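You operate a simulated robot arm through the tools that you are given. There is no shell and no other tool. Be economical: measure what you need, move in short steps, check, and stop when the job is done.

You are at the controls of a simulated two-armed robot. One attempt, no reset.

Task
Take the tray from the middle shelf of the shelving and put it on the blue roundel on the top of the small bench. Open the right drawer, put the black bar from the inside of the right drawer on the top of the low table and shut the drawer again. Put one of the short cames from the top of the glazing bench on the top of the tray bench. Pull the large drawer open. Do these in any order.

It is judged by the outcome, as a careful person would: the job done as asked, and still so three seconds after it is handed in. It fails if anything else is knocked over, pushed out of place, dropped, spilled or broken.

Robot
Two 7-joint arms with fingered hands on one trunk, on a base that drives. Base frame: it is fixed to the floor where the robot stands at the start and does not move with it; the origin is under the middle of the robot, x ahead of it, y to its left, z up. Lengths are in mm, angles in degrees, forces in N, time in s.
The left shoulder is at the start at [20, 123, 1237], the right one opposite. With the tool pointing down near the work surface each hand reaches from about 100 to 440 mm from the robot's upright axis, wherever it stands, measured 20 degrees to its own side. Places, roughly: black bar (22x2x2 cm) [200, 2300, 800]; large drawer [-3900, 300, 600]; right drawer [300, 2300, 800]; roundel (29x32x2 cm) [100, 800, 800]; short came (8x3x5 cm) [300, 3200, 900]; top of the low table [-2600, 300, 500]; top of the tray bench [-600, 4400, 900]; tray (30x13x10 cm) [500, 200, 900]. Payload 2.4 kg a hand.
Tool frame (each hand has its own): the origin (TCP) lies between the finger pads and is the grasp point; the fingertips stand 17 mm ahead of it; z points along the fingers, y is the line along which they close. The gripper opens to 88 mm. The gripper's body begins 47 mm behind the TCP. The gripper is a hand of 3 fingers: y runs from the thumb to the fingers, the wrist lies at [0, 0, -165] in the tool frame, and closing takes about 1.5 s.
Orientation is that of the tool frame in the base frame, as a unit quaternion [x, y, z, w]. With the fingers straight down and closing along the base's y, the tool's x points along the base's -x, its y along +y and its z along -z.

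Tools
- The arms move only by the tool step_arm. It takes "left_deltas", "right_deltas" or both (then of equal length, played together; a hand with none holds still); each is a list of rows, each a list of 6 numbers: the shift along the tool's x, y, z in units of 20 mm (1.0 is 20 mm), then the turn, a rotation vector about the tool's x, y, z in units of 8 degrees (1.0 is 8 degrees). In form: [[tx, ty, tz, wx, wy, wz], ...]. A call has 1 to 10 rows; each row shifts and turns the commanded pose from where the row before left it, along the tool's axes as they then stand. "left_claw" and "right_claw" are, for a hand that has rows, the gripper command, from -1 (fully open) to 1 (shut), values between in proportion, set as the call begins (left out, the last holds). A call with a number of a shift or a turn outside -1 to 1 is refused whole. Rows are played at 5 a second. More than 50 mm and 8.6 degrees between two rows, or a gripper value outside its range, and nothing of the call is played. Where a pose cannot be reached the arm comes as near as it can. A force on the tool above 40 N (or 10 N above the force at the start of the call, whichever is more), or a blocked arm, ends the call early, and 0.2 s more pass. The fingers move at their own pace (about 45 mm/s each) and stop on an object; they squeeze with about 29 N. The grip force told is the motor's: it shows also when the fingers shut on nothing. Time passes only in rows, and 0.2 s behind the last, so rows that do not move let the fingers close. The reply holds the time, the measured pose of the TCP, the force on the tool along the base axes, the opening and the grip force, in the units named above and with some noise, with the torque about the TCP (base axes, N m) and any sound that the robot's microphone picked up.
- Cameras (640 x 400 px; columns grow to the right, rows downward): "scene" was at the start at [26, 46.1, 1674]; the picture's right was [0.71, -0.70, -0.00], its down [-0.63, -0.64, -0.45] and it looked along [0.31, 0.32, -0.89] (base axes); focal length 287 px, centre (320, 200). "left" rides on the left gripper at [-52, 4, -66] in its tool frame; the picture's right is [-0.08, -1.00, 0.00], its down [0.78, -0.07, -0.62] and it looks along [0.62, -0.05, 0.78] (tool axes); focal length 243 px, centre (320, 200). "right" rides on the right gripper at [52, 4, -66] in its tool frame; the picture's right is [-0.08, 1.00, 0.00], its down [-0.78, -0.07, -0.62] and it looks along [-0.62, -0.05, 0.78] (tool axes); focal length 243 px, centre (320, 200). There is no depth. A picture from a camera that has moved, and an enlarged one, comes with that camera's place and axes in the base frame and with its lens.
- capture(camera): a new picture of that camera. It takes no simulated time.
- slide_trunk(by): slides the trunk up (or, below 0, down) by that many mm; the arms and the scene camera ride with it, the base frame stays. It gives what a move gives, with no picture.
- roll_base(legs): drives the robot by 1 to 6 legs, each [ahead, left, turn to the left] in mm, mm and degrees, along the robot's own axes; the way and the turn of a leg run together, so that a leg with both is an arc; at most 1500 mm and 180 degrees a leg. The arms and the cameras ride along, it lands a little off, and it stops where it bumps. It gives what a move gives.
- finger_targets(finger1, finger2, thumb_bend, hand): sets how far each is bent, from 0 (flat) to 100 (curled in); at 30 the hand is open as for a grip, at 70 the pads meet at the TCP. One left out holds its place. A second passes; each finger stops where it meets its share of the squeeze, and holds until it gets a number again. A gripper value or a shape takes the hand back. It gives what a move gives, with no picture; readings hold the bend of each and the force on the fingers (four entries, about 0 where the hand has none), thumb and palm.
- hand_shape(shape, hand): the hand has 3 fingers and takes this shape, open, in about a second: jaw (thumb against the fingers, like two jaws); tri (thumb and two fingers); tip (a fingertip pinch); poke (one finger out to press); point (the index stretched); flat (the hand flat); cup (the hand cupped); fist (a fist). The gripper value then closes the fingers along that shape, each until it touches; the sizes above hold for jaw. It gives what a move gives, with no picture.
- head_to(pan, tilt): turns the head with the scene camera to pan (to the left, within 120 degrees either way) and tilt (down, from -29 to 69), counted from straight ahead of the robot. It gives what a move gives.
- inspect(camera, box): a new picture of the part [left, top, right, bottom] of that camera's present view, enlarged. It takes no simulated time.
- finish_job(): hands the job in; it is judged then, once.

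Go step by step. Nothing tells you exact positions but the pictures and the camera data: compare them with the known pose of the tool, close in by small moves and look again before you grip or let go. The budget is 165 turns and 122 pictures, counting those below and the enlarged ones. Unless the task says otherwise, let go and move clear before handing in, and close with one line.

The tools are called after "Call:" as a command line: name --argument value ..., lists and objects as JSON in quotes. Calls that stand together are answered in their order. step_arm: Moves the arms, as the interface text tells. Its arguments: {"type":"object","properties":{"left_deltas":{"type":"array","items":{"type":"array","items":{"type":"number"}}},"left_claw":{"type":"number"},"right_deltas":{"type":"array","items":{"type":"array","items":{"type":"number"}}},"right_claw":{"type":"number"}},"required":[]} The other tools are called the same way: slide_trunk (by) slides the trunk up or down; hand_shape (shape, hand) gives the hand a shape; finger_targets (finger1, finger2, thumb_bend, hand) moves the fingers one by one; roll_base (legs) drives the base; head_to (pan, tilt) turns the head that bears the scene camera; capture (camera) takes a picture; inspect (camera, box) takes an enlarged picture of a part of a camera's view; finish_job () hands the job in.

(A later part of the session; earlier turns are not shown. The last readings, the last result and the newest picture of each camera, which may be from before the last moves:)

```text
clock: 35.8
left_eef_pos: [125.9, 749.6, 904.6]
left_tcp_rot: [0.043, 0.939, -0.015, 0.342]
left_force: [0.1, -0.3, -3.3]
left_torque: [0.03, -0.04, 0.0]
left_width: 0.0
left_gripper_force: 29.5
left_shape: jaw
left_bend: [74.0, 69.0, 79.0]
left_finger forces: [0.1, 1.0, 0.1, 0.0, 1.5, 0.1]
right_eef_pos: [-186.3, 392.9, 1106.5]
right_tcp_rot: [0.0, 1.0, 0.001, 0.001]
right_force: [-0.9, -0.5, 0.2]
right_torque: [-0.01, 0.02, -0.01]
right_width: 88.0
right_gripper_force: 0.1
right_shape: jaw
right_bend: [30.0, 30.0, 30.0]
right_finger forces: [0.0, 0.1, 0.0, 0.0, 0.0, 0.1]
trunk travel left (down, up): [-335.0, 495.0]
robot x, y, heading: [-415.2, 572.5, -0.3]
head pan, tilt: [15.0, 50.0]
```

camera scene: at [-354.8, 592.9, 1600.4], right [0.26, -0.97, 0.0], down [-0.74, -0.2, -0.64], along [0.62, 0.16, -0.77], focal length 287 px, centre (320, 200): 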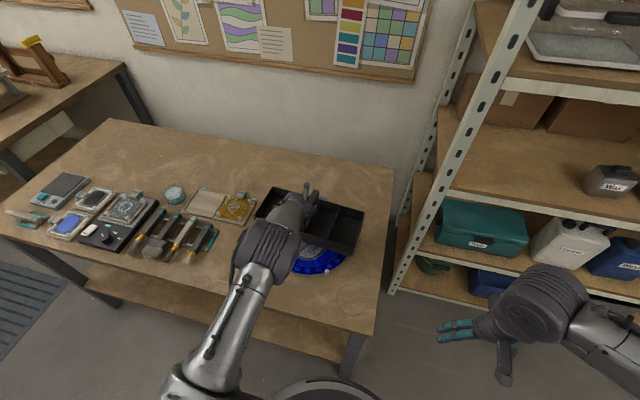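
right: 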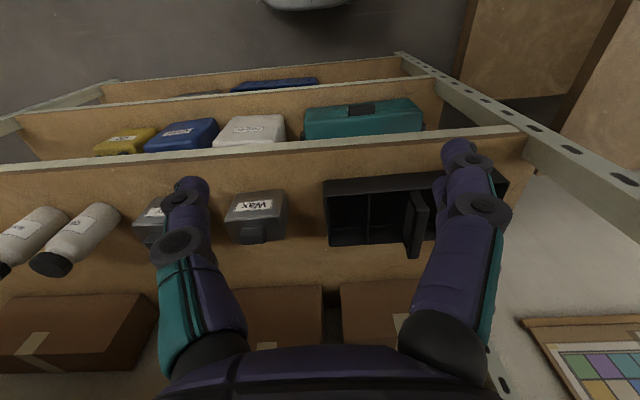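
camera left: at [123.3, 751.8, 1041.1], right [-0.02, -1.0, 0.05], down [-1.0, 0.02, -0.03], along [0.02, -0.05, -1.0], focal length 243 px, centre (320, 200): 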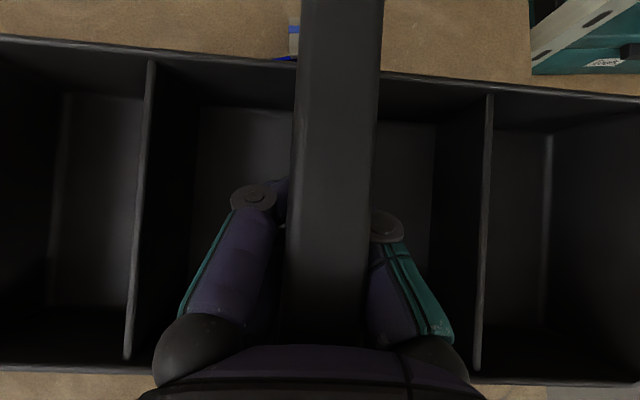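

Not in contact yet; continuing.

Call:
step_arm --left_deltas '[[0.129, 0, 0.153, 0, 0, 0], [0, 0, 0, 0, 0, 0]]'

Call:
step_arm --left_deltas '[[0.129, 0, 0.153, 0, 0, 0], [0, 0, 0, 0, 0, 0]]'

Call:
inspect --camera "scene" --box '[220, 150, 420, 290]'

```text
clock: 36.4
left_eef_pos: [125.6, 749.4, 901.3]
left_tcp_rot: [0.042, 0.939, -0.015, 0.342]
left_force: [-0.1, -0.8, -3.7]
left_torque: [0.01, 0.01, 0.0]
left_width: 0.0
left_gripper_force: 28.9
left_shape: jaw
left_bend: [74.0, 69.0, 79.0]
left_finger forces: [0.0, 1.1, 0.0, 0.0, 1.4, 0.1]
right_eef_pos: [-187.0, 391.3, 1106.1]
right_tcp_rot: [0.0, 1.0, -0.001, 0.0]
right_force: [0.3, 0.0, -0.1]
right_torque: [-0.01, -0.01, -0.01]
right_width: 88.1
right_gripper_force: 0.1
right_shape: jaw
right_bend: [30.0, 30.0, 30.0]
right_finger forces: [0.0, 0.1, 0.1, 0.0, 0.0, 0.1]
trunk travel left (down, up): [-335.0, 495.0]
robot x, y, heading: [-410.6, 568.4, -0.0]
head pan, tilt: [15.0, 50.0]
```

```text
clock: 37.0
left_eef_pos: [125.1, 748.9, 897.0]
left_tcp_rot: [0.041, 0.939, -0.015, 0.342]
left_force: [0.1, -0.6, -2.4]
left_torque: [0.04, 0.02, 0.0]
left_width: 0.2
left_gripper_force: 28.8
left_shape: jaw
left_bend: [74.0, 69.0, 79.0]
left_finger forces: [0.0, 0.9, 0.0, 0.0, 1.4, 0.0]
right_eef_pos: [-186.1, 391.3, 1105.8]
right_tcp_rot: [0.002, 1.0, 0.001, 0.0]
right_force: [0.1, 0.9, -0.7]
right_torque: [-0.02, -0.01, 0.02]
right_width: 87.7
right_gripper_force: 0.1
right_shape: jaw
right_bend: [30.0, 30.0, 30.0]
right_finger forces: [0.0, 0.0, 0.0, 0.1, 0.0, 0.0]
trunk travel left (down, up): [-335.0, 495.0]
robot x, y, heading: [-411.6, 567.9, -0.3]
head pan, tilt: [15.0, 50.0]
```

```text
2.86 times, centred on (320, 220) of scene
camera zoom: at [-354.8, 592.9, 1575.4], right [0.26, -0.97, 0.0], down [-0.74, -0.2, -0.64], along [0.62, 0.16, -0.77], focal length 819 px, centre (320, 143)
```

zoom: 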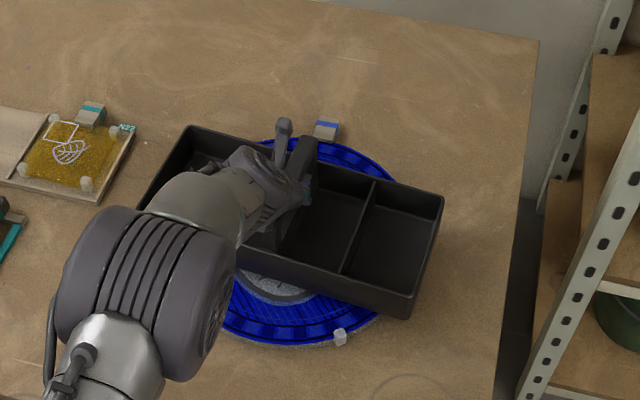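

Still free; I continue down a bit faster in small batches.

Call:
step_arm --left_deltas '[[0.129, 0, 0.153, 0, 0, 0], [0.129, 0, 0.153, 0, 0, 0], [0, 0, 0, 0, 0, 0]]'

Call:
step_arm --left_deltas '[[0.129, 0, 0.153, 0, 0, 0], [0, 0, 0, 0, 0, 0]]'

Call:
step_arm --left_deltas '[[0.129, 0, 0.153, 0, 0, 0], [0, 0, 0, 0, 0, 0]]'

Call:
inspect --camera "scene" --box '[220, 150, 420, 290]'

```text
clock: 37.8
left_eef_pos: [124.9, 748.5, 889.6]
left_tcp_rot: [0.042, 0.939, -0.014, 0.341]
left_force: [-0.1, 0.4, -3.5]
left_torque: [0.0, -0.09, 0.03]
left_width: 0.0
left_gripper_force: 28.7
left_shape: jaw
left_bend: [74.0, 69.0, 79.0]
left_finger forces: [0.0, 1.0, 0.1, 0.0, 1.3, 0.0]
right_eef_pos: [-186.7, 392.8, 1104.9]
right_tcp_rot: [0.001, 1.0, 0.0, -0.001]
right_force: [-0.4, -0.4, 0.9]
right_torque: [0.02, -0.01, -0.01]
right_width: 87.7
right_gripper_force: 0.1
right_shape: jaw
right_bend: [30.0, 30.0, 30.0]
right_finger forces: [0.0, 0.0, 0.0, 0.0, 0.1, 0.1]
trunk travel left (down, up): [-335.0, 495.0]
robot x, y, heading: [-413.0, 571.8, -0.2]
head pan, tilt: [15.0, 50.0]
```

```text
clock: 38.4
left_eef_pos: [124.7, 749.2, 886.0]
left_tcp_rot: [0.043, 0.939, -0.016, 0.341]
left_force: [-0.9, 0.4, -3.5]
left_torque: [-0.04, -0.05, 0.05]
left_width: 0.0
left_gripper_force: 29.0
left_shape: jaw
left_bend: [74.0, 69.0, 79.0]
left_finger forces: [0.0, 1.0, 0.0, 0.0, 1.4, 0.0]
right_eef_pos: [-187.1, 392.4, 1105.9]
right_tcp_rot: [0.001, 1.0, -0.001, 0.0]
right_force: [-0.6, -0.9, 1.2]
right_torque: [0.02, 0.03, -0.02]
right_width: 87.9
right_gripper_force: 0.0
right_shape: jaw
right_bend: [30.0, 30.0, 30.0]
right_finger forces: [0.0, 0.0, 0.0, 0.0, 0.0, 0.1]
trunk travel left (down, up): [-335.0, 495.0]
robot x, y, heading: [-411.2, 572.5, -0.0]
head pan, tilt: [15.0, 50.0]
```

```text
clock: 39.0
left_eef_pos: [125.2, 749.7, 880.7]
left_tcp_rot: [0.042, 0.939, -0.016, 0.342]
left_force: [-0.7, 0.6, -1.7]
left_torque: [-0.01, 0.0, 0.02]
left_width: 0.0
left_gripper_force: 29.0
left_shape: jaw
left_bend: [74.0, 69.0, 79.0]
left_finger forces: [0.1, 1.2, 0.0, 0.0, 1.5, 0.0]
right_eef_pos: [-187.0, 391.3, 1105.8]
right_tcp_rot: [0.001, 1.0, 0.0, 0.001]
right_force: [0.0, 0.1, -0.7]
right_torque: [-0.01, -0.01, 0.02]
right_width: 87.8
right_gripper_force: 0.1
right_shape: jaw
right_bend: [30.0, 30.0, 30.0]
right_finger forces: [0.0, 0.1, 0.0, 0.0, 0.0, 0.0]
trunk travel left (down, up): [-335.0, 495.0]
robot x, y, heading: [-413.6, 570.5, -0.2]
head pan, tilt: [15.0, 50.0]
```

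```text
2.86 times, centred on (320, 220) of scene
camera zoom: at [-355.1, 592.8, 1575.4], right [0.26, -0.97, 0.0], down [-0.74, -0.2, -0.64], along [0.62, 0.16, -0.77], focal length 819 px, centre (320, 143)
```

zoom: 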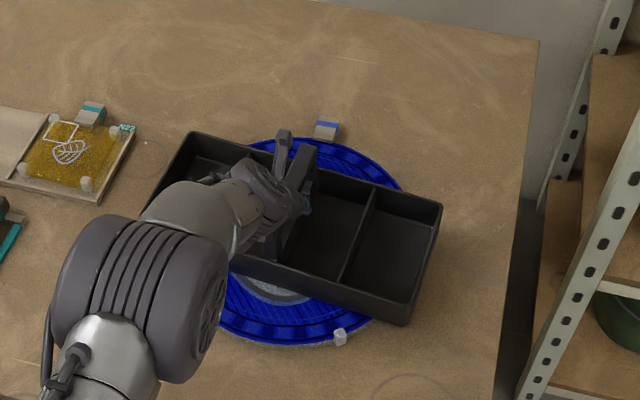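

Call:
step_arm --left_deltas '[[0.129, 0, 0.153, 0, 0, 0], [0, 0, 0, 0, 0, 0]]'

Call:
step_arm --left_deltas '[[0.129, 0, 0.153, 0, 0, 0], [0, 0, 0, 0, 0, 0]]'

Call:
step_arm --left_deltas '[[0.129, 0, 0.153, 0, 0, 0], [0, 0, 0, 0, 0, 0]]'

Call:
step_arm --left_deltas '[[0.129, 0, 0.153, 0, 0, 0], [0, 0, 0, 0, 0, 0]]'

```text
clock: 39.6
left_eef_pos: [124.7, 748.4, 877.5]
left_tcp_rot: [0.043, 0.938, -0.016, 0.343]
left_force: [0.2, -0.1, 3.6]
left_torque: [0.04, 0.14, -0.02]
left_width: 0.0
left_gripper_force: 29.5
left_shape: jaw
left_bend: [74.0, 69.0, 79.0]
left_finger forces: [0.0, 0.6, 0.0, 0.0, 0.8, 3.2]
right_eef_pos: [-186.0, 391.2, 1106.3]
right_tcp_rot: [0.001, 1.0, 0.0, -0.001]
right_force: [-0.8, -0.2, 0.5]
right_torque: [0.02, -0.03, -0.02]
right_width: 87.9
right_gripper_force: 0.1
right_shape: jaw
right_bend: [30.0, 30.0, 30.0]
right_finger forces: [0.0, 0.0, 0.0, 0.0, 0.0, 0.1]
trunk travel left (down, up): [-335.0, 495.0]
robot x, y, heading: [-413.2, 571.2, -0.4]
head pan, tilt: [15.0, 50.0]
```

```text
clock: 40.2
left_eef_pos: [123.9, 749.8, 874.6]
left_tcp_rot: [0.042, 0.938, -0.014, 0.344]
left_force: [-0.5, 1.4, 24.9]
left_torque: [0.05, 1.07, -0.06]
left_width: 0.0
left_gripper_force: 29.3
left_shape: jaw
left_bend: [74.0, 69.0, 79.0]
left_finger forces: [0.0, 0.4, 0.0, 0.0, 0.4, 24.3]
right_eef_pos: [-188.7, 391.7, 1107.2]
right_tcp_rot: [0.001, 1.0, 0.001, 0.001]
right_force: [-0.6, 0.1, 0.0]
right_torque: [0.01, -0.02, -0.03]
right_width: 88.3
right_gripper_force: 0.1
right_shape: jaw
right_bend: [30.0, 30.0, 30.0]
right_finger forces: [0.1, 0.0, 0.0, 0.0, 0.1, 0.0]
trunk travel left (down, up): [-335.0, 495.0]
robot x, y, heading: [-414.0, 572.4, -0.2]
head pan, tilt: [15.0, 50.0]
```

```text
clock: 40.6
left_eef_pos: [126.9, 748.7, 876.8]
left_tcp_rot: [0.042, 0.936, -0.015, 0.348]
left_force: [-6.8, -1.1, 20.6]
left_torque: [0.13, 0.75, 0.08]
left_width: 0.1
left_gripper_force: 29.1
left_shape: jaw
left_bend: [74.0, 69.0, 79.0]
left_finger forces: [0.0, 0.4, 0.0, 0.0, 0.7, 22.3]
right_eef_pos: [-188.8, 391.3, 1105.8]
right_tcp_rot: [0.001, 1.0, 0.001, 0.001]
right_force: [-0.7, -0.1, 0.7]
right_torque: [0.04, 0.01, -0.01]
right_width: 88.0
right_gripper_force: 0.1
right_shape: jaw
right_bend: [30.0, 30.0, 30.0]
right_finger forces: [0.0, 0.0, 0.1, 0.0, 0.1, 0.0]
trunk travel left (down, up): [-335.0, 495.0]
robot x, y, heading: [-412.2, 573.9, -0.1]
head pan, tilt: [15.0, 50.0]
stopped in row 1 (left hand): the force on the tool passed its limit at 45 N (the readings are from after the stop); the commanded pose is now the measured one
```

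```text
clock: 41.0
left_eef_pos: [128.4, 748.6, 876.5]
left_tcp_rot: [0.042, 0.934, -0.014, 0.353]
left_force: [-7.8, -0.8, 21.8]
left_torque: [0.13, 0.72, 0.06]
left_width: 0.0
left_gripper_force: 28.9
left_shape: jaw
left_bend: [74.0, 69.0, 79.0]
left_finger forces: [0.0, 0.4, 0.1, 0.0, 0.9, 22.8]
right_eef_pos: [-190.1, 391.2, 1106.5]
right_tcp_rot: [0.0, 1.0, 0.0, 0.001]
right_force: [0.1, -0.7, -0.2]
right_torque: [0.01, 0.06, 0.0]
right_width: 87.9
right_gripper_force: 0.1
right_shape: jaw
right_bend: [30.0, 30.0, 30.0]
right_finger forces: [0.0, 0.0, 0.0, 0.0, 0.0, 0.1]
trunk travel left (down, up): [-335.0, 495.0]
robot x, y, heading: [-409.6, 571.5, -0.3]
head pan, tilt: [15.0, 50.0]
stopped in row 2 (left hand): the force on the tool passed its limit at 44 N (the readings are from after the stop); the commanded pose is now the measured one
```

Contact made; I overdid the press. I raise 4 mm to unload and look.

Call:
step_arm --left_deltas '[[-0.1, 0, -0.12, 0, 0, 0], [0, 0, 0, 0, 0, 0]]'

Call:
inspect --camera "scene" --box '[220, 150, 420, 290]'

```text
clock: 41.6
left_eef_pos: [128.7, 747.7, 877.6]
left_tcp_rot: [0.042, 0.936, -0.013, 0.35]
left_force: [-4.2, -3.3, 9.5]
left_torque: [0.11, 0.35, 0.13]
left_width: 0.0
left_gripper_force: 29.1
left_shape: jaw
left_bend: [74.0, 69.0, 79.0]
left_finger forces: [0.1, 0.3, 0.1, 0.0, 1.1, 11.5]
right_eef_pos: [-189.0, 391.8, 1105.3]
right_tcp_rot: [0.001, 1.0, 0.001, 0.001]
right_force: [0.6, -0.3, -0.4]
right_torque: [-0.01, 0.02, 0.01]
right_width: 87.9
right_gripper_force: 0.0
right_shape: jaw
right_bend: [30.0, 30.0, 30.0]
right_finger forces: [0.1, 0.1, 0.0, 0.0, 0.1, 0.1]
trunk travel left (down, up): [-335.0, 495.0]
robot x, y, heading: [-412.6, 574.3, -0.0]
head pan, tilt: [15.0, 50.0]
```

```text
2.86 times, centred on (320, 220) of scene
camera zoom: at [-357.0, 592.0, 1575.4], right [0.26, -0.97, 0.0], down [-0.74, -0.2, -0.64], along [0.62, 0.17, -0.77], focal length 819 px, centre (320, 143)
```

zoom: 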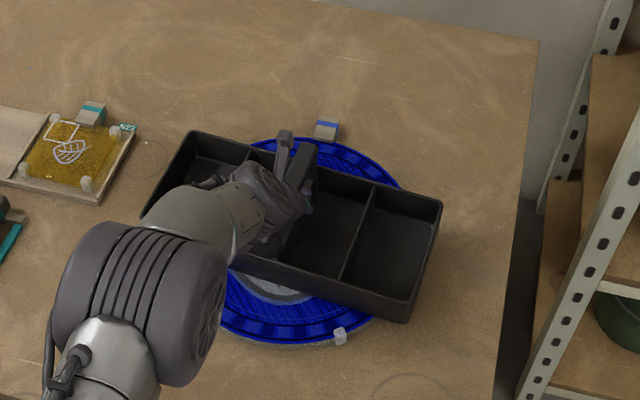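

The tray sits centred on the roundel. I unload 2 mm more and open.

Call:
step_arm --left_deltas '[[-0.08, 0, -0.09, 0, 0, 0], [0, 0, 0, 0, 0, 0]]'

Call:
step_arm --left_deltas '[[0, 0, 0, 0, 0, 0], [0, 0, 0, 0, 0, 0], [0, 0, 0, 0, 0, 0], [0, 0, 0, 0, 0, 0], [0, 0, 0, 0, 0, 0], [0, 0, 0, 0, 0, 0], [0, 0, 0, 0, 0, 0], [0, 0, 0, 0, 0, 0]]' --left_claw -1

Call:
capture --camera "left"

```text
clock: 42.2
left_eef_pos: [130.2, 748.7, 879.3]
left_tcp_rot: [0.04, 0.936, -0.013, 0.349]
left_force: [-0.9, 0.2, -0.6]
left_torque: [0.0, 0.02, -0.01]
left_width: 0.0
left_gripper_force: 29.0
left_shape: jaw
left_bend: [74.0, 69.0, 79.0]
left_finger forces: [0.0, 1.1, 0.1, 0.0, 1.3, 1.6]
right_eef_pos: [-186.7, 392.2, 1105.9]
right_tcp_rot: [0.001, 1.0, 0.0, 0.0]
right_force: [0.2, 0.0, -0.3]
right_torque: [0.0, 0.0, 0.0]
right_width: 88.1
right_gripper_force: 0.0
right_shape: jaw
right_bend: [30.0, 30.0, 30.0]
right_finger forces: [0.0, 0.0, 0.1, 0.1, 0.0, 0.1]
trunk travel left (down, up): [-335.0, 495.0]
robot x, y, heading: [-415.8, 568.2, -0.2]
head pan, tilt: [15.0, 50.0]
```

```text
clock: 44.0
left_eef_pos: [129.2, 748.9, 880.1]
left_tcp_rot: [0.042, 0.935, -0.014, 0.351]
left_force: [3.4, -1.1, 22.4]
left_torque: [-0.52, -0.37, -0.39]
left_width: 65.9
left_gripper_force: 0.1
left_shape: jaw
left_bend: [30.0, 71.0, 30.0]
left_finger forces: [0.1, 49.3, 0.0, 0.0, 0.1, 0.1]
right_eef_pos: [-187.5, 391.8, 1106.5]
right_tcp_rot: [0.001, 1.0, 0.0, 0.0]
right_force: [0.4, -0.6, 0.8]
right_torque: [-0.01, -0.05, 0.03]
right_width: 87.9
right_gripper_force: 0.0
right_shape: jaw
right_bend: [30.0, 30.0, 30.0]
right_finger forces: [0.1, 0.0, 0.0, 0.1, 0.0, 0.0]
trunk travel left (down, up): [-335.0, 495.0]
robot x, y, heading: [-413.4, 573.8, -0.1]
head pan, tilt: [15.0, 50.0]
```

```text
90 pictures are left
camera left: at [125.6, 752.0, 965.7], right [-0.02, -1.0, 0.05], down [-1.0, 0.02, -0.05], along [0.05, -0.05, -1.0], focal length 243 px, centre (320, 200)
```

left: 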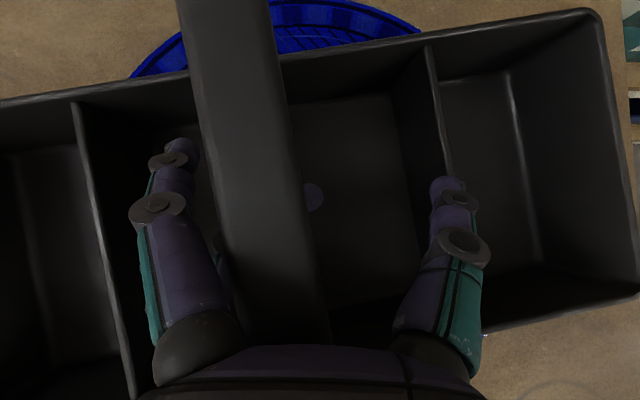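

One finger remains curled and pressed against the bar, and the tray yawed a bit. I take closer looks.

Call:
inspect --camera "left" --box '[120, 100, 440, 350]'

Call:
inspect --camera "scene" --box '[220, 150, 420, 290]'

```text
1.60 times, centred on (280, 225) of left
camera zoom: at [125.6, 752.0, 965.7], right [-0.02, -1.0, 0.05], down [-1.0, 0.02, -0.05], along [0.05, -0.05, -1.0], focal length 388 px, centre (384, 160)
```

zoom: 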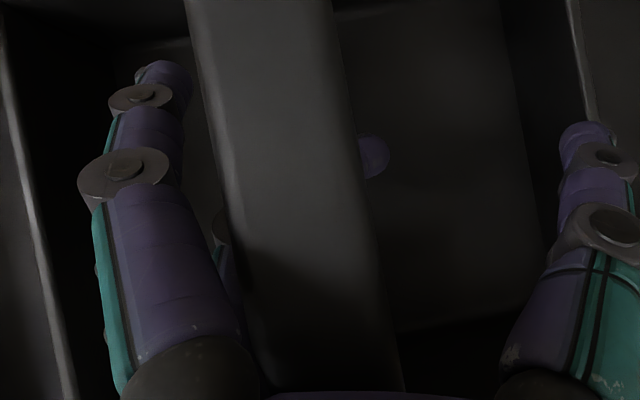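

```text
2.86 times, centred on (320, 220) of scene
camera zoom: at [-357.3, 592.0, 1575.6], right [0.26, -0.97, 0.0], down [-0.74, -0.2, -0.64], along [0.62, 0.17, -0.77], focal length 819 px, centre (320, 143)
```

zoom: 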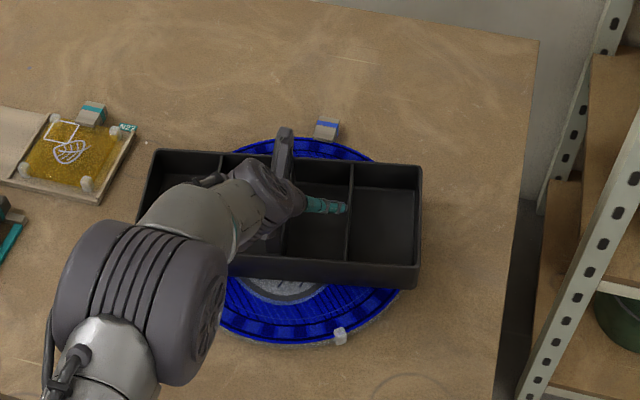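

I re-curl that finger slightly, then raise a little and open it step by step.

Call:
finger_targets --hand "left" --finger2 74

Call:
step_arm --left_deltas '[[-0.08, 0, -0.09, 0, 0, 0], [0, 0, 0, 0, 0, 0]]'

Call:
finger_targets --hand "left" --finger2 50

Call:
inspect --camera "left" --box '[120, 100, 440, 350]'

```text
clock: 45.0
left_eef_pos: [129.1, 749.2, 879.0]
left_tcp_rot: [0.041, 0.936, -0.014, 0.349]
left_force: [-1.4, 0.6, 1.7]
left_torque: [-0.05, 0.03, 0.01]
left_width: 84.3
left_gripper_force: 2.7
left_shape: fingers
left_bend: [30.0, 75.0, 30.0]
left_finger forces: [0.1, 3.3, 0.1, 0.0, 0.1, 1.8]
right_eef_pos: [-187.5, 392.0, 1106.0]
right_tcp_rot: [0.001, 1.0, 0.0, -0.001]
right_force: [0.2, 0.1, 0.2]
right_torque: [-0.03, 0.0, 0.02]
right_width: 87.8
right_gripper_force: 0.1
right_shape: jaw
right_bend: [30.0, 30.0, 30.0]
right_finger forces: [0.0, 0.0, 0.0, 0.1, 0.1, 0.0]
trunk travel left (down, up): [-335.0, 495.0]
robot x, y, heading: [-410.9, 570.1, -0.1]
head pan, tilt: [15.0, 50.0]
```

```text
clock: 45.6
left_eef_pos: [128.9, 749.2, 880.9]
left_tcp_rot: [0.041, 0.936, -0.014, 0.349]
left_force: [-0.7, 0.6, -0.4]
left_torque: [0.01, -0.02, -0.02]
left_width: 84.4
left_gripper_force: 0.4
left_shape: fingers
left_bend: [30.0, 74.0, 30.0]
left_finger forces: [0.1, 1.0, 0.0, 0.0, 0.0, 0.0]
right_eef_pos: [-186.6, 392.7, 1105.9]
right_tcp_rot: [0.001, 1.0, -0.001, 0.0]
right_force: [-0.1, 0.1, 0.0]
right_torque: [-0.03, -0.01, 0.01]
right_width: 88.0
right_gripper_force: 0.0
right_shape: jaw
right_bend: [30.0, 30.0, 30.0]
right_finger forces: [0.1, 0.1, 0.0, 0.1, 0.1, 0.0]
trunk travel left (down, up): [-335.0, 495.0]
robot x, y, heading: [-413.1, 572.2, 0.0]
head pan, tilt: [15.0, 50.0]
```

```text
clock: 46.6
left_eef_pos: [129.9, 748.3, 883.6]
left_tcp_rot: [0.042, 0.935, -0.014, 0.351]
left_force: [0.7, -3.7, 10.8]
left_torque: [-0.18, -0.11, -0.13]
left_width: 83.9
left_gripper_force: 8.3
left_shape: fingers
left_bend: [30.0, 71.0, 30.0]
left_finger forces: [0.0, 17.6, 0.0, 0.0, 0.1, 0.0]
right_eef_pos: [-187.1, 391.3, 1105.4]
right_tcp_rot: [0.001, 1.0, 0.0, 0.001]
right_force: [-0.8, -0.9, 0.1]
right_torque: [-0.01, 0.02, 0.0]
right_width: 88.1
right_gripper_force: 0.0
right_shape: jaw
right_bend: [30.0, 30.0, 30.0]
right_finger forces: [0.0, 0.1, 0.1, 0.0, 0.0, 0.0]
trunk travel left (down, up): [-335.0, 495.0]
robot x, y, heading: [-412.2, 570.2, -0.1]
head pan, tilt: [15.0, 50.0]
```

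```text
1.60 times, centred on (280, 225) of left
camera zoom: at [125.9, 751.2, 967.6], right [-0.02, -1.0, 0.05], down [-1.0, 0.02, -0.05], along [0.04, -0.05, -1.0], focal length 388 px, centre (384, 160)
```

zoom: 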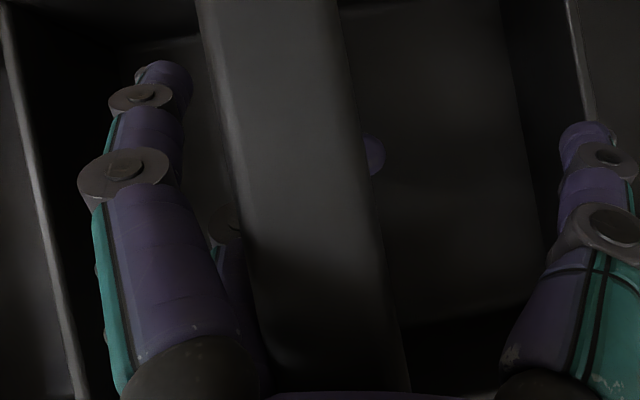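

There is evidently a centre divider under the bar, so the finger is trapped in the slot when it extends downwards. I relax the finger and slide the hand left to draw it out.

Call:
finger_targets --hand "left" --finger2 72

Call:
step_arm --left_deltas '[[0, 0.3, 0, 0, 0, 0], [0, 0.3, 0, 0, 0, 0], [0, 0.3, 0, 0, 0, 0]]'

Call:
capture --camera "left"

```text
clock: 47.6
left_eef_pos: [128.8, 750.4, 880.6]
left_tcp_rot: [0.041, 0.936, -0.014, 0.349]
left_force: [-0.1, 0.3, 1.4]
left_torque: [-0.07, 0.01, -0.01]
left_width: 84.1
left_gripper_force: 1.0
left_shape: fingers
left_bend: [30.0, 73.0, 30.0]
left_finger forces: [0.1, 2.0, 0.1, 0.1, 0.0, 0.0]
right_eef_pos: [-186.4, 392.1, 1106.9]
right_tcp_rot: [0.0, 1.0, 0.0, 0.0]
right_force: [0.1, 0.7, 0.2]
right_torque: [0.07, -0.01, 0.0]
right_width: 87.8
right_gripper_force: 0.1
right_shape: jaw
right_bend: [30.0, 30.0, 30.0]
right_finger forces: [0.0, 0.0, 0.0, 0.0, 0.0, 0.1]
trunk travel left (down, up): [-335.0, 495.0]
robot x, y, heading: [-413.4, 573.3, 0.0]
head pan, tilt: [15.0, 50.0]
```

```text
clock: 48.4
left_eef_pos: [130.7, 765.6, 882.1]
left_tcp_rot: [0.041, 0.935, -0.013, 0.351]
left_force: [-0.7, -2.4, 2.1]
left_torque: [0.01, 0.04, 0.06]
left_width: 84.5
left_gripper_force: 1.7
left_shape: fingers
left_bend: [30.0, 74.0, 30.0]
left_finger forces: [0.0, 1.9, 0.0, 0.0, 1.7, 0.0]
right_eef_pos: [-186.7, 391.7, 1106.0]
right_tcp_rot: [0.0, 1.0, 0.0, 0.0]
right_force: [0.0, 0.2, -0.3]
right_torque: [-0.01, -0.02, 0.04]
right_width: 88.0
right_gripper_force: 0.2
right_shape: jaw
right_bend: [30.0, 30.0, 30.0]
right_finger forces: [0.1, 0.1, 0.1, 0.0, 0.1, 0.0]
trunk travel left (down, up): [-335.0, 495.0]
robot x, y, heading: [-413.4, 572.4, 0.1]
head pan, tilt: [15.0, 50.0]
```

```text
86 pictures are left
camera left: at [127.5, 769.1, 967.1], right [-0.02, -1.0, 0.05], down [-1.0, 0.02, -0.04], along [0.04, -0.05, -1.0], focal length 243 px, centre (320, 200)
```

left: 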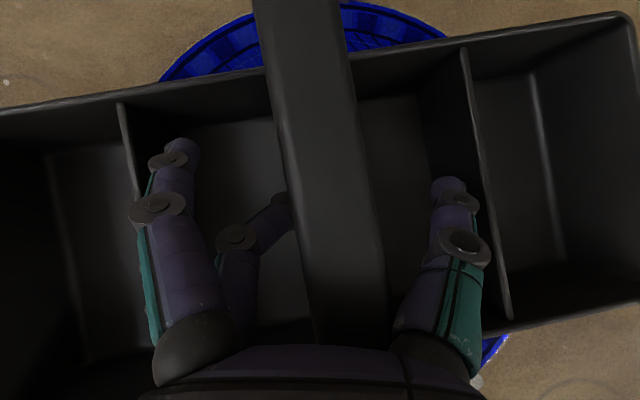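

The finger is almost out, its tip at the bar's left edge. Now open it.

Call:
finger_targets --hand "left" --finger2 45

Call:
capture --camera "left"

```text
clock: 49.4
left_eef_pos: [130.3, 765.4, 884.4]
left_tcp_rot: [0.042, 0.935, -0.013, 0.352]
left_force: [3.8, -4.2, 16.8]
left_torque: [0.06, -0.08, -0.01]
left_width: 84.4
left_gripper_force: 8.8
left_shape: fingers
left_bend: [30.0, 73.0, 30.0]
left_finger forces: [0.1, 17.7, 0.0, 0.1, 0.2, 0.0]
right_eef_pos: [-187.3, 391.2, 1107.4]
right_tcp_rot: [0.001, 1.0, 0.001, 0.0]
right_force: [0.2, -0.2, -0.1]
right_torque: [0.0, -0.02, 0.03]
right_width: 87.9
right_gripper_force: 0.1
right_shape: jaw
right_bend: [30.0, 30.0, 30.0]
right_finger forces: [0.0, 0.1, 0.0, 0.0, 0.0, 0.0]
trunk travel left (down, up): [-335.0, 495.0]
robot x, y, heading: [-411.1, 572.0, -0.3]
head pan, tilt: [15.0, 50.0]
```

```text
85 pictures are left
camera left: at [127.1, 768.9, 968.5], right [-0.02, -1.0, 0.05], down [-1.0, 0.02, -0.05], along [0.05, -0.05, -1.0], focal length 243 px, centre (320, 200)
```

left: 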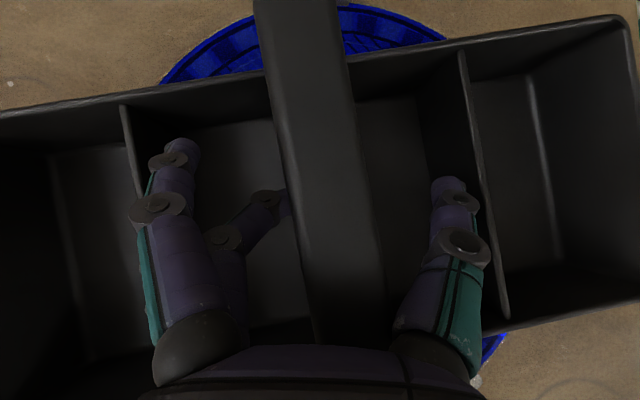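

Still bearing on the divider; I relax again and slide 14 mm further left with the thumb slightly flattened.

Call:
finger_targets --hand "left" --finger2 74 --thumb_bend 22

Call:
step_arm --left_deltas '[[0, 0.35, 0, 0, 0, 0], [0, 0.35, 0, 0, 0, 0]]'

Call:
capture --camera "left"

```text
clock: 50.4
left_eef_pos: [131.5, 765.8, 881.2]
left_tcp_rot: [0.042, 0.936, -0.014, 0.35]
left_force: [-0.9, -0.1, 3.9]
left_torque: [-0.04, 0.12, 0.05]
left_width: 90.1
left_gripper_force: 1.5
left_shape: fingers
left_bend: [30.0, 75.0, 22.0]
left_finger forces: [0.1, 0.8, 0.1, 0.0, 3.0, 0.0]
right_eef_pos: [-186.6, 391.7, 1106.8]
right_tcp_rot: [0.001, 1.0, 0.0, 0.0]
right_force: [0.1, 0.1, -0.5]
right_torque: [-0.01, -0.01, 0.0]
right_width: 87.8
right_gripper_force: 0.1
right_shape: jaw
right_bend: [30.0, 30.0, 30.0]
right_finger forces: [0.1, 0.0, 0.1, 0.0, 0.0, 0.0]
trunk travel left (down, up): [-335.0, 495.0]
robot x, y, heading: [-416.4, 572.2, -0.2]
head pan, tilt: [15.0, 50.0]
```

```text
clock: 51.0
left_eef_pos: [131.0, 780.0, 882.3]
left_tcp_rot: [0.041, 0.936, -0.013, 0.35]
left_force: [-1.0, -2.2, 0.8]
left_torque: [0.06, 0.03, 0.03]
left_width: 90.1
left_gripper_force: 0.8
left_shape: fingers
left_bend: [30.0, 74.0, 22.0]
left_finger forces: [0.1, 0.1, 0.0, 0.0, 1.7, 0.1]
right_eef_pos: [-186.1, 392.6, 1105.0]
right_tcp_rot: [0.001, 1.0, 0.0, 0.0]
right_force: [0.7, 0.4, -0.2]
right_torque: [0.0, 0.01, 0.01]
right_width: 87.9
right_gripper_force: 0.1
right_shape: jaw
right_bend: [30.0, 30.0, 30.0]
right_finger forces: [0.0, 0.0, 0.1, 0.0, 0.0, 0.1]
trunk travel left (down, up): [-335.0, 495.0]
robot x, y, heading: [-412.1, 571.0, 0.0]
head pan, tilt: [15.0, 50.0]
```

```text
84 pictures are left
camera left: at [128.8, 783.7, 966.6], right [-0.02, -1.0, 0.05], down [-1.0, 0.02, -0.04], along [0.04, -0.05, -1.0], focal length 243 px, centre (320, 200)
```

left: 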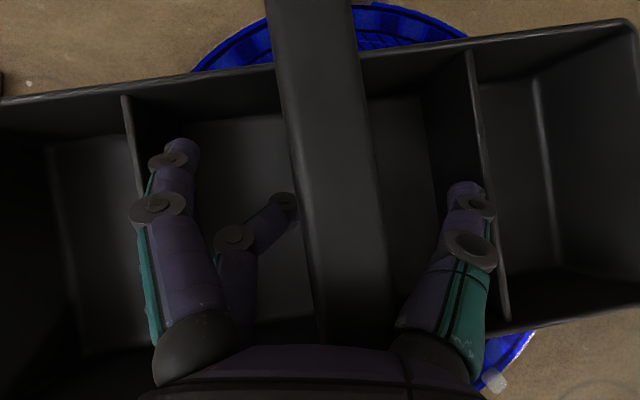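

Call:
finger_targets --hand "left" --finger2 55

Call:
capture --camera "left"

```text
clock: 52.0
left_eef_pos: [131.5, 780.7, 883.7]
left_tcp_rot: [0.041, 0.935, -0.013, 0.352]
left_force: [0.0, -2.2, 14.6]
left_torque: [0.04, -0.07, 0.01]
left_width: 90.1
left_gripper_force: 7.3
left_shape: fingers
left_bend: [30.0, 71.0, 22.0]
left_finger forces: [0.1, 15.3, 0.0, 0.1, 0.0, 0.0]
right_eef_pos: [-188.0, 391.6, 1107.4]
right_tcp_rot: [0.001, 1.0, 0.001, 0.0]
right_force: [0.5, -0.4, 0.2]
right_torque: [0.01, 0.0, 0.03]
right_width: 87.9
right_gripper_force: 0.0
right_shape: jaw
right_bend: [30.0, 30.0, 30.0]
right_finger forces: [0.0, 0.0, 0.1, 0.0, 0.1, 0.0]
trunk travel left (down, up): [-335.0, 495.0]
robot x, y, heading: [-415.4, 572.2, -0.1]
head pan, tilt: [15.0, 50.0]
```

```text
83 pictures are left
camera left: at [128.1, 783.3, 968.5], right [-0.02, -1.0, 0.05], down [-1.0, 0.02, -0.05], along [0.05, -0.05, -1.0], focal length 243 px, centre (320, 200)
```

left: 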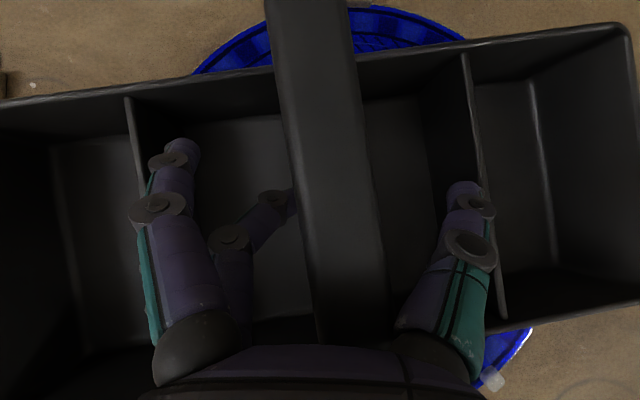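

Extending just pushes the tip back under the bar. With the tip at the bar's left edge, I'll instead curl it fully inward so it passes up on the left side.

Call:
finger_targets --hand "left" --finger2 95

Call:
capture --camera "left"

```text
clock: 53.0
left_eef_pos: [131.9, 781.4, 882.2]
left_tcp_rot: [0.041, 0.936, -0.013, 0.35]
left_force: [-1.2, -0.5, 1.4]
left_torque: [0.0, 0.01, 0.04]
left_width: 89.9
left_gripper_force: 0.3
left_shape: fingers
left_bend: [30.0, 95.0, 22.0]
left_finger forces: [0.0, 0.0, 0.0, 0.0, 1.1, 0.1]
right_eef_pos: [-186.9, 391.3, 1107.0]
right_tcp_rot: [0.001, 1.0, 0.0, 0.0]
right_force: [-0.6, -0.2, 0.4]
right_torque: [0.0, -0.02, 0.01]
right_width: 87.8
right_gripper_force: 0.0
right_shape: jaw
right_bend: [30.0, 30.0, 30.0]
right_finger forces: [0.1, 0.0, 0.0, 0.0, 0.1, 0.0]
trunk travel left (down, up): [-335.0, 495.0]
robot x, y, heading: [-413.4, 568.1, -0.0]
head pan, tilt: [15.0, 50.0]
```

```text
82 pictures are left
camera left: at [128.8, 783.6, 966.9], right [-0.02, -1.0, 0.05], down [-1.0, 0.02, -0.04], along [0.04, -0.05, -1.0], focal length 243 px, centre (320, 200)
```

left: 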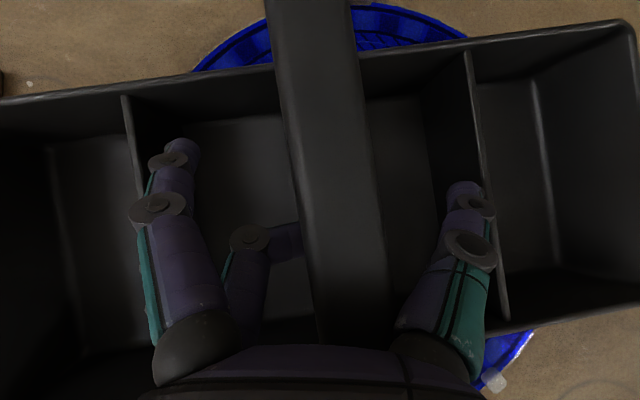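

I'll roll the hand about the bar axis (finger side up) while shifting left, which swings the fingertip out to the left.

Call:
step_arm --left_deltas '[[-0.0, 0.2, 0, -0.766, 0, 0.643], [0, 0.2, 0, -0.766, 0, 0.643]]'

Call:
capture --camera "left"

```text
clock: 53.6
left_eef_pos: [132.4, 788.1, 883.4]
left_tcp_rot: [0.088, 0.924, 0.119, 0.352]
left_force: [0.1, -2.9, 5.3]
left_torque: [-0.08, 0.22, 0.09]
left_width: 90.1
left_gripper_force: 2.8
left_shape: fingers
left_bend: [30.0, 95.0, 22.0]
left_finger forces: [0.0, 0.1, 0.1, 0.0, 1.9, 4.5]
right_eef_pos: [-187.2, 391.2, 1105.8]
right_tcp_rot: [0.001, 1.0, 0.001, 0.001]
right_force: [0.1, 0.4, -0.6]
right_torque: [0.02, -0.02, -0.02]
right_width: 88.1
right_gripper_force: 0.1
right_shape: jaw
right_bend: [30.0, 30.0, 30.0]
right_finger forces: [0.0, 0.0, 0.0, 0.0, 0.0, 0.1]
trunk travel left (down, up): [-335.0, 495.0]
robot x, y, heading: [-412.4, 569.5, 0.1]
head pan, tilt: [15.0, 50.0]
```

```text
81 pictures are left
camera left: at [126.8, 768.4, 965.6], right [-0.02, -0.97, -0.23], down [-1.0, 0.03, -0.06], along [0.07, 0.23, -0.97], focal length 243 px, centre (320, 200)
```

left: 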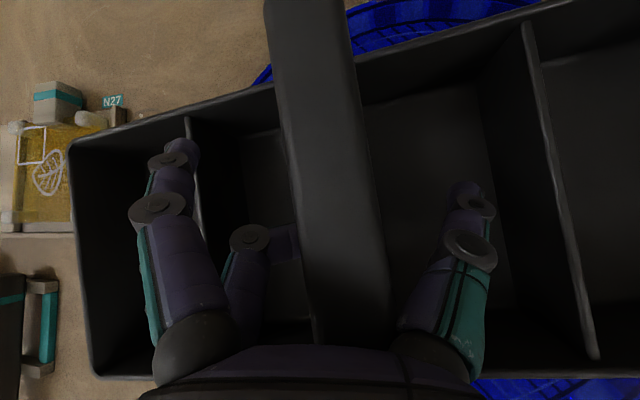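

Palm touches the bar; I unload 3 mm, flatten the thumb, and roll on.

Call:
finger_targets --hand "left" --thumb_bend 5

Call:
step_arm --left_deltas '[[-0.1, 0.2, -0.15, -0.766, 0, 0.643], [0, 0.3, -0.1, -0.766, 0, 0.643]]'

Call:
capture --camera "left"

```text
clock: 54.6
left_eef_pos: [131.1, 789.0, 881.8]
left_tcp_rot: [0.088, 0.924, 0.117, 0.353]
left_force: [-0.5, -1.9, 6.8]
left_torque: [-0.09, 0.3, 0.05]
left_width: 96.9
left_gripper_force: 3.4
left_shape: fingers
left_bend: [30.0, 95.0, 5.0]
left_finger forces: [0.0, 0.0, 0.0, 0.0, 1.0, 6.4]
right_eef_pos: [-187.4, 392.5, 1105.4]
right_tcp_rot: [0.0, 1.0, 0.0, 0.001]
right_force: [-0.2, 0.0, 0.9]
right_torque: [0.02, 0.0, -0.02]
right_width: 87.9
right_gripper_force: 0.1
right_shape: jaw
right_bend: [30.0, 30.0, 30.0]
right_finger forces: [0.0, 0.1, 0.1, 0.0, 0.0, 0.0]
trunk travel left (down, up): [-335.0, 495.0]
robot x, y, heading: [-411.9, 573.2, 0.0]
head pan, tilt: [15.0, 50.0]
```

```text
clock: 55.2
left_eef_pos: [131.5, 796.3, 890.8]
left_tcp_rot: [0.132, 0.895, 0.248, 0.347]
left_force: [2.6, -4.8, 8.7]
left_torque: [-0.18, 0.46, 0.24]
left_width: 96.6
left_gripper_force: 5.4
left_shape: fingers
left_bend: [30.0, 95.0, 5.0]
left_finger forces: [0.0, 0.0, 0.1, 0.0, 1.2, 8.6]
right_eef_pos: [-186.8, 390.9, 1105.4]
right_tcp_rot: [0.001, 1.0, 0.001, 0.0]
right_force: [0.5, -0.5, 1.0]
right_torque: [0.02, -0.01, 0.0]
right_width: 87.8
right_gripper_force: 0.0
right_shape: jaw
right_bend: [30.0, 30.0, 30.0]
right_finger forces: [0.1, 0.1, 0.1, 0.0, 0.0, 0.0]
trunk travel left (down, up): [-335.0, 495.0]
robot x, y, heading: [-413.0, 571.4, -0.0]
head pan, tilt: [15.0, 50.0]
```

```text
80 pictures are left
camera left: at [124.2, 753.9, 965.3], right [0.0, -0.87, -0.49], down [-1.0, 0.04, -0.08], along [0.09, 0.48, -0.87], focal length 243 px, centre (320, 200)
```

left: 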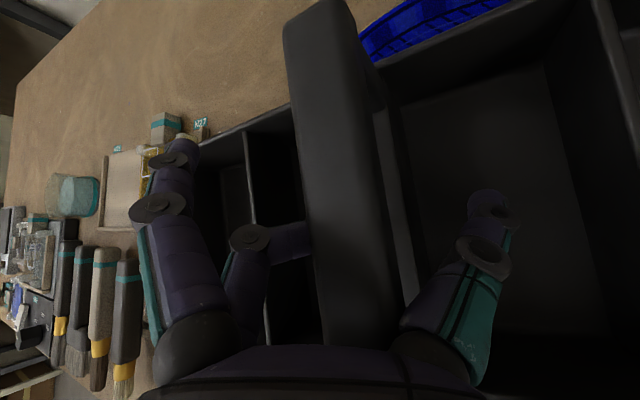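

The divider under the bar is now visible. I move up 6 and left 10 mm and look.

Call:
step_arm --left_deltas '[[0, 0.35, -0.15, 0, 0, 0], [0, 0.35, -0.15, 0, 0, 0]]'

Call:
capture --camera "left"

Call:
inspect --camera "scene" --box '[220, 150, 420, 290]'

```text
clock: 55.8
left_eef_pos: [129.0, 808.1, 901.5]
left_tcp_rot: [0.131, 0.895, 0.247, 0.347]
left_force: [-0.4, -0.7, -2.2]
left_torque: [0.04, -0.03, 0.01]
left_width: 96.8
left_gripper_force: 1.4
left_shape: fingers
left_bend: [30.0, 94.0, 5.0]
left_finger forces: [0.1, 2.8, 0.0, 0.0, 0.1, 0.0]
right_eef_pos: [-185.9, 391.6, 1105.8]
right_tcp_rot: [0.0, 1.0, 0.0, 0.0]
right_force: [-0.3, -0.1, 0.7]
right_torque: [-0.01, -0.03, 0.04]
right_width: 88.1
right_gripper_force: 0.0
right_shape: jaw
right_bend: [30.0, 30.0, 30.0]
right_finger forces: [0.0, 0.1, 0.0, 0.0, 0.0, 0.1]
trunk travel left (down, up): [-335.0, 495.0]
robot x, y, heading: [-411.8, 573.4, -0.0]
head pan, tilt: [15.0, 50.0]
```

```text
79 pictures are left
camera left: at [121.9, 765.3, 975.4], right [0.0, -0.88, -0.48], down [-1.0, 0.04, -0.07], along [0.09, 0.48, -0.87], focal length 243 px, centre (320, 200)
```

left: 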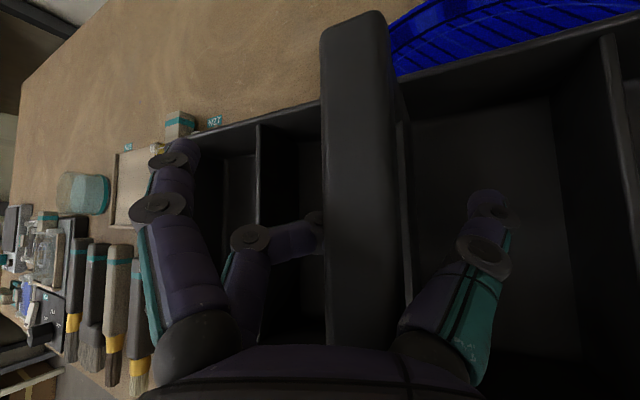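

```text
2.86 times, centred on (320, 220) of scene
camera zoom: at [-355.0, 593.0, 1575.3], right [0.26, -0.97, 0.0], down [-0.74, -0.2, -0.64], along [0.62, 0.17, -0.77], focal length 819 px, centre (320, 143)
```

zoom: 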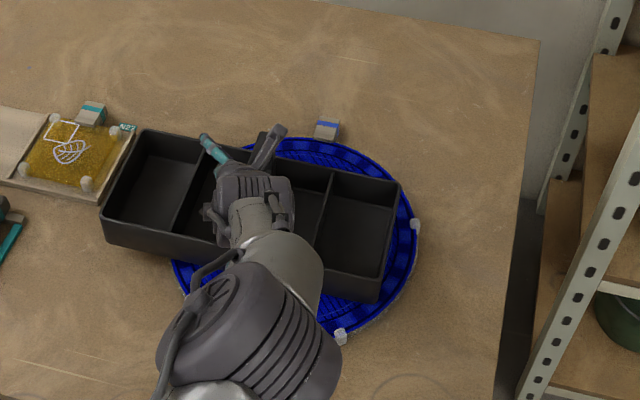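

The tray was dragged left, likely by the open finger on the left divider. That finger is now raised; I lower 5 mm to rest the tray and slide the hand left again.

Call:
step_arm --left_deltas '[[0, 0.3, 0.35, 0, 0, 0], [0, 0.35, 0, 0, 0, 0]]'

Call:
capture --camera "left"

Call:
inspect --camera "scene" --box '[220, 150, 420, 290]'

```text
clock: 56.4
left_eef_pos: [134.7, 820.1, 903.9]
left_tcp_rot: [0.132, 0.895, 0.247, 0.347]
left_force: [0.3, 0.0, -3.4]
left_torque: [0.03, -0.05, 0.0]
left_width: 96.8
left_gripper_force: 1.6
left_shape: fingers
left_bend: [30.0, 94.0, 5.0]
left_finger forces: [0.1, 2.9, 0.1, 0.0, 0.0, 0.1]
right_eef_pos: [-187.0, 392.4, 1106.8]
right_tcp_rot: [0.001, 1.0, 0.0, 0.0]
right_force: [0.0, 0.6, 0.2]
right_torque: [0.01, 0.03, 0.01]
right_width: 88.1
right_gripper_force: 0.0
right_shape: jaw
right_bend: [30.0, 30.0, 30.0]
right_finger forces: [0.0, 0.0, 0.1, 0.1, 0.1, 0.0]
trunk travel left (down, up): [-335.0, 495.0]
robot x, y, heading: [-412.8, 573.7, -0.0]
head pan, tilt: [15.0, 50.0]
```

```text
77 pictures are left
camera left: at [127.5, 778.2, 978.1], right [0.0, -0.88, -0.48], down [-1.0, 0.04, -0.07], along [0.09, 0.48, -0.87], focal length 243 px, centre (320, 200)
```

left: 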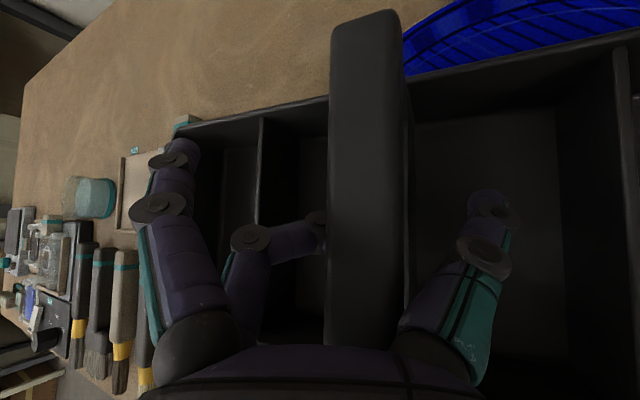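

```text
2.86 times, centred on (320, 220) of scene
camera zoom: at [-354.9, 593.0, 1575.4], right [0.26, -0.97, 0.0], down [-0.74, -0.2, -0.64], along [0.62, 0.16, -0.77], focal length 819 px, centre (320, 143)
```

zoom: 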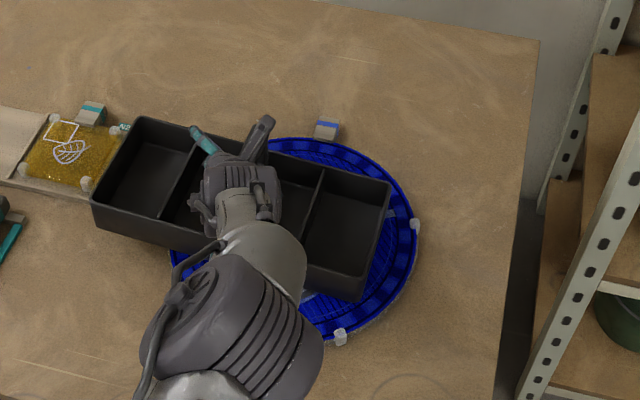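

The tray is hanging from the curled finger and moved with the hand. I carry it back right over the roundel centre first.

Call:
step_arm --left_deltas '[[-0.28, -0.34, -0.09, 0, 0, 0], [-0.28, -0.34, -0.09, 0, 0, 0], [-0.28, -0.34, -0.09, 0, 0, 0], [-0.28, -0.34, -0.09, 0, 0, 0], [-0.28, -0.34, -0.09, 0, 0, 0], [-0.28, -0.34, -0.09, 0, 0, 0]]'

Call:
inspect --camera "scene" --box '[220, 150, 420, 290]'

```text
clock: 57.8
left_eef_pos: [147.7, 770.2, 909.1]
left_tcp_rot: [0.131, 0.895, 0.247, 0.347]
left_force: [-1.1, 5.0, 0.2]
left_torque: [-0.04, 0.0, -0.08]
left_width: 97.0
left_gripper_force: 2.7
left_shape: fingers
left_bend: [30.0, 94.0, 5.0]
left_finger forces: [0.0, 4.9, 0.1, 0.0, 0.0, 0.1]
right_eef_pos: [-186.6, 393.6, 1107.3]
right_tcp_rot: [0.001, 1.0, -0.001, 0.0]
right_force: [0.4, -0.6, 0.0]
right_torque: [-0.02, 0.0, 0.02]
right_width: 88.0
right_gripper_force: 0.0
right_shape: jaw
right_bend: [30.0, 30.0, 30.0]
right_finger forces: [0.1, 0.0, 0.1, 0.0, 0.0, 0.1]
trunk travel left (down, up): [-335.0, 495.0]
robot x, y, heading: [-414.6, 573.1, -0.1]
head pan, tilt: [15.0, 50.0]
```

```text
2.86 times, centred on (320, 220) of scene
camera zoom: at [-355.6, 593.8, 1575.4], right [0.26, -0.97, 0.0], down [-0.74, -0.2, -0.64], along [0.62, 0.16, -0.77], focal length 819 px, centre (320, 143)
```

zoom: 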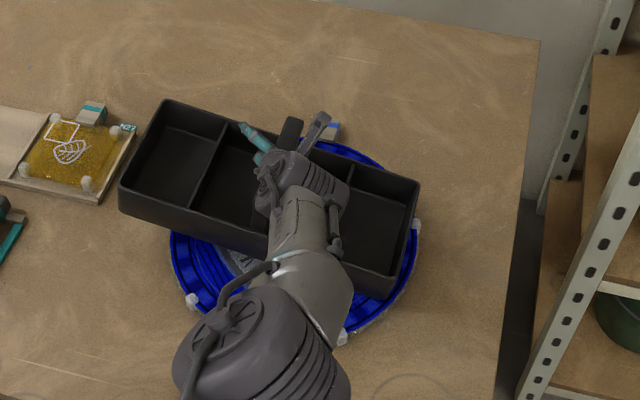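

Force suggests the finger is now pressing the bar's left side, perhaps free. I check.

Call:
capture --camera "left"

```text
74 pictures are left
camera left: at [141.3, 728.2, 982.9], right [0.0, -0.88, -0.48], down [-1.0, 0.04, -0.08], along [0.09, 0.48, -0.87], focal length 243 px, centre (320, 200)
```

left: 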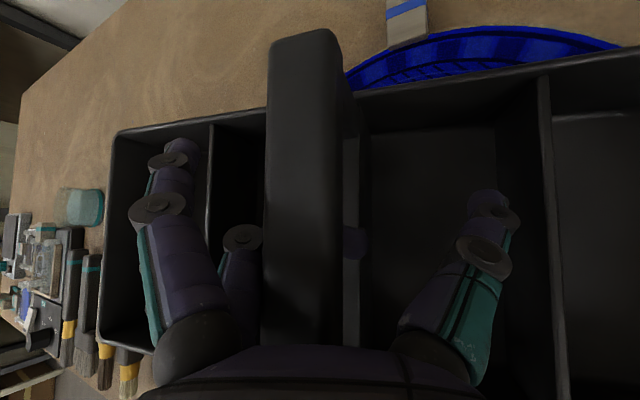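

The finger still runs under the bar. I push the tray the last ~20 mm to centre it on the roundel.

Call:
step_arm --left_deltas '[[-0.08, -0.48, -0.33, 0, 0, 0], [-0.08, -0.48, -0.33, 0, 0, 0]]'

Call:
capture --camera "scene"

```text
clock: 58.4
left_eef_pos: [140.3, 745.0, 908.4]
left_tcp_rot: [0.131, 0.895, 0.245, 0.348]
left_force: [-1.2, 3.5, -2.1]
left_torque: [-0.04, -0.08, -0.02]
left_width: 96.7
left_gripper_force: 1.7
left_shape: fingers
left_bend: [30.0, 95.0, 5.0]
left_finger forces: [0.0, 3.0, 0.0, 0.0, 0.1, 0.1]
right_eef_pos: [-187.5, 393.3, 1105.7]
right_tcp_rot: [0.001, 1.0, 0.0, 0.0]
right_force: [0.5, 1.5, -0.7]
right_torque: [0.0, 0.01, -0.01]
right_width: 87.7
right_gripper_force: 0.0
right_shape: jaw
right_bend: [30.0, 30.0, 30.0]
right_finger forces: [0.0, 0.0, 0.1, 0.0, 0.0, 0.0]
trunk travel left (down, up): [-335.0, 495.0]
robot x, y, heading: [-415.9, 572.9, -0.3]
head pan, tilt: [15.0, 50.0]
```

```text
73 pictures are left
camera scene: at [-355.3, 593.2, 1575.3], right [0.26, -0.97, 0.0], down [-0.74, -0.2, -0.64], along [0.62, 0.16, -0.77], focal length 287 px, centre (320, 200)
```

scene: 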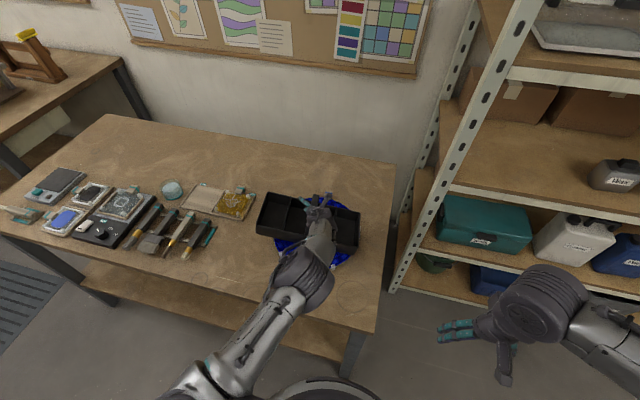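

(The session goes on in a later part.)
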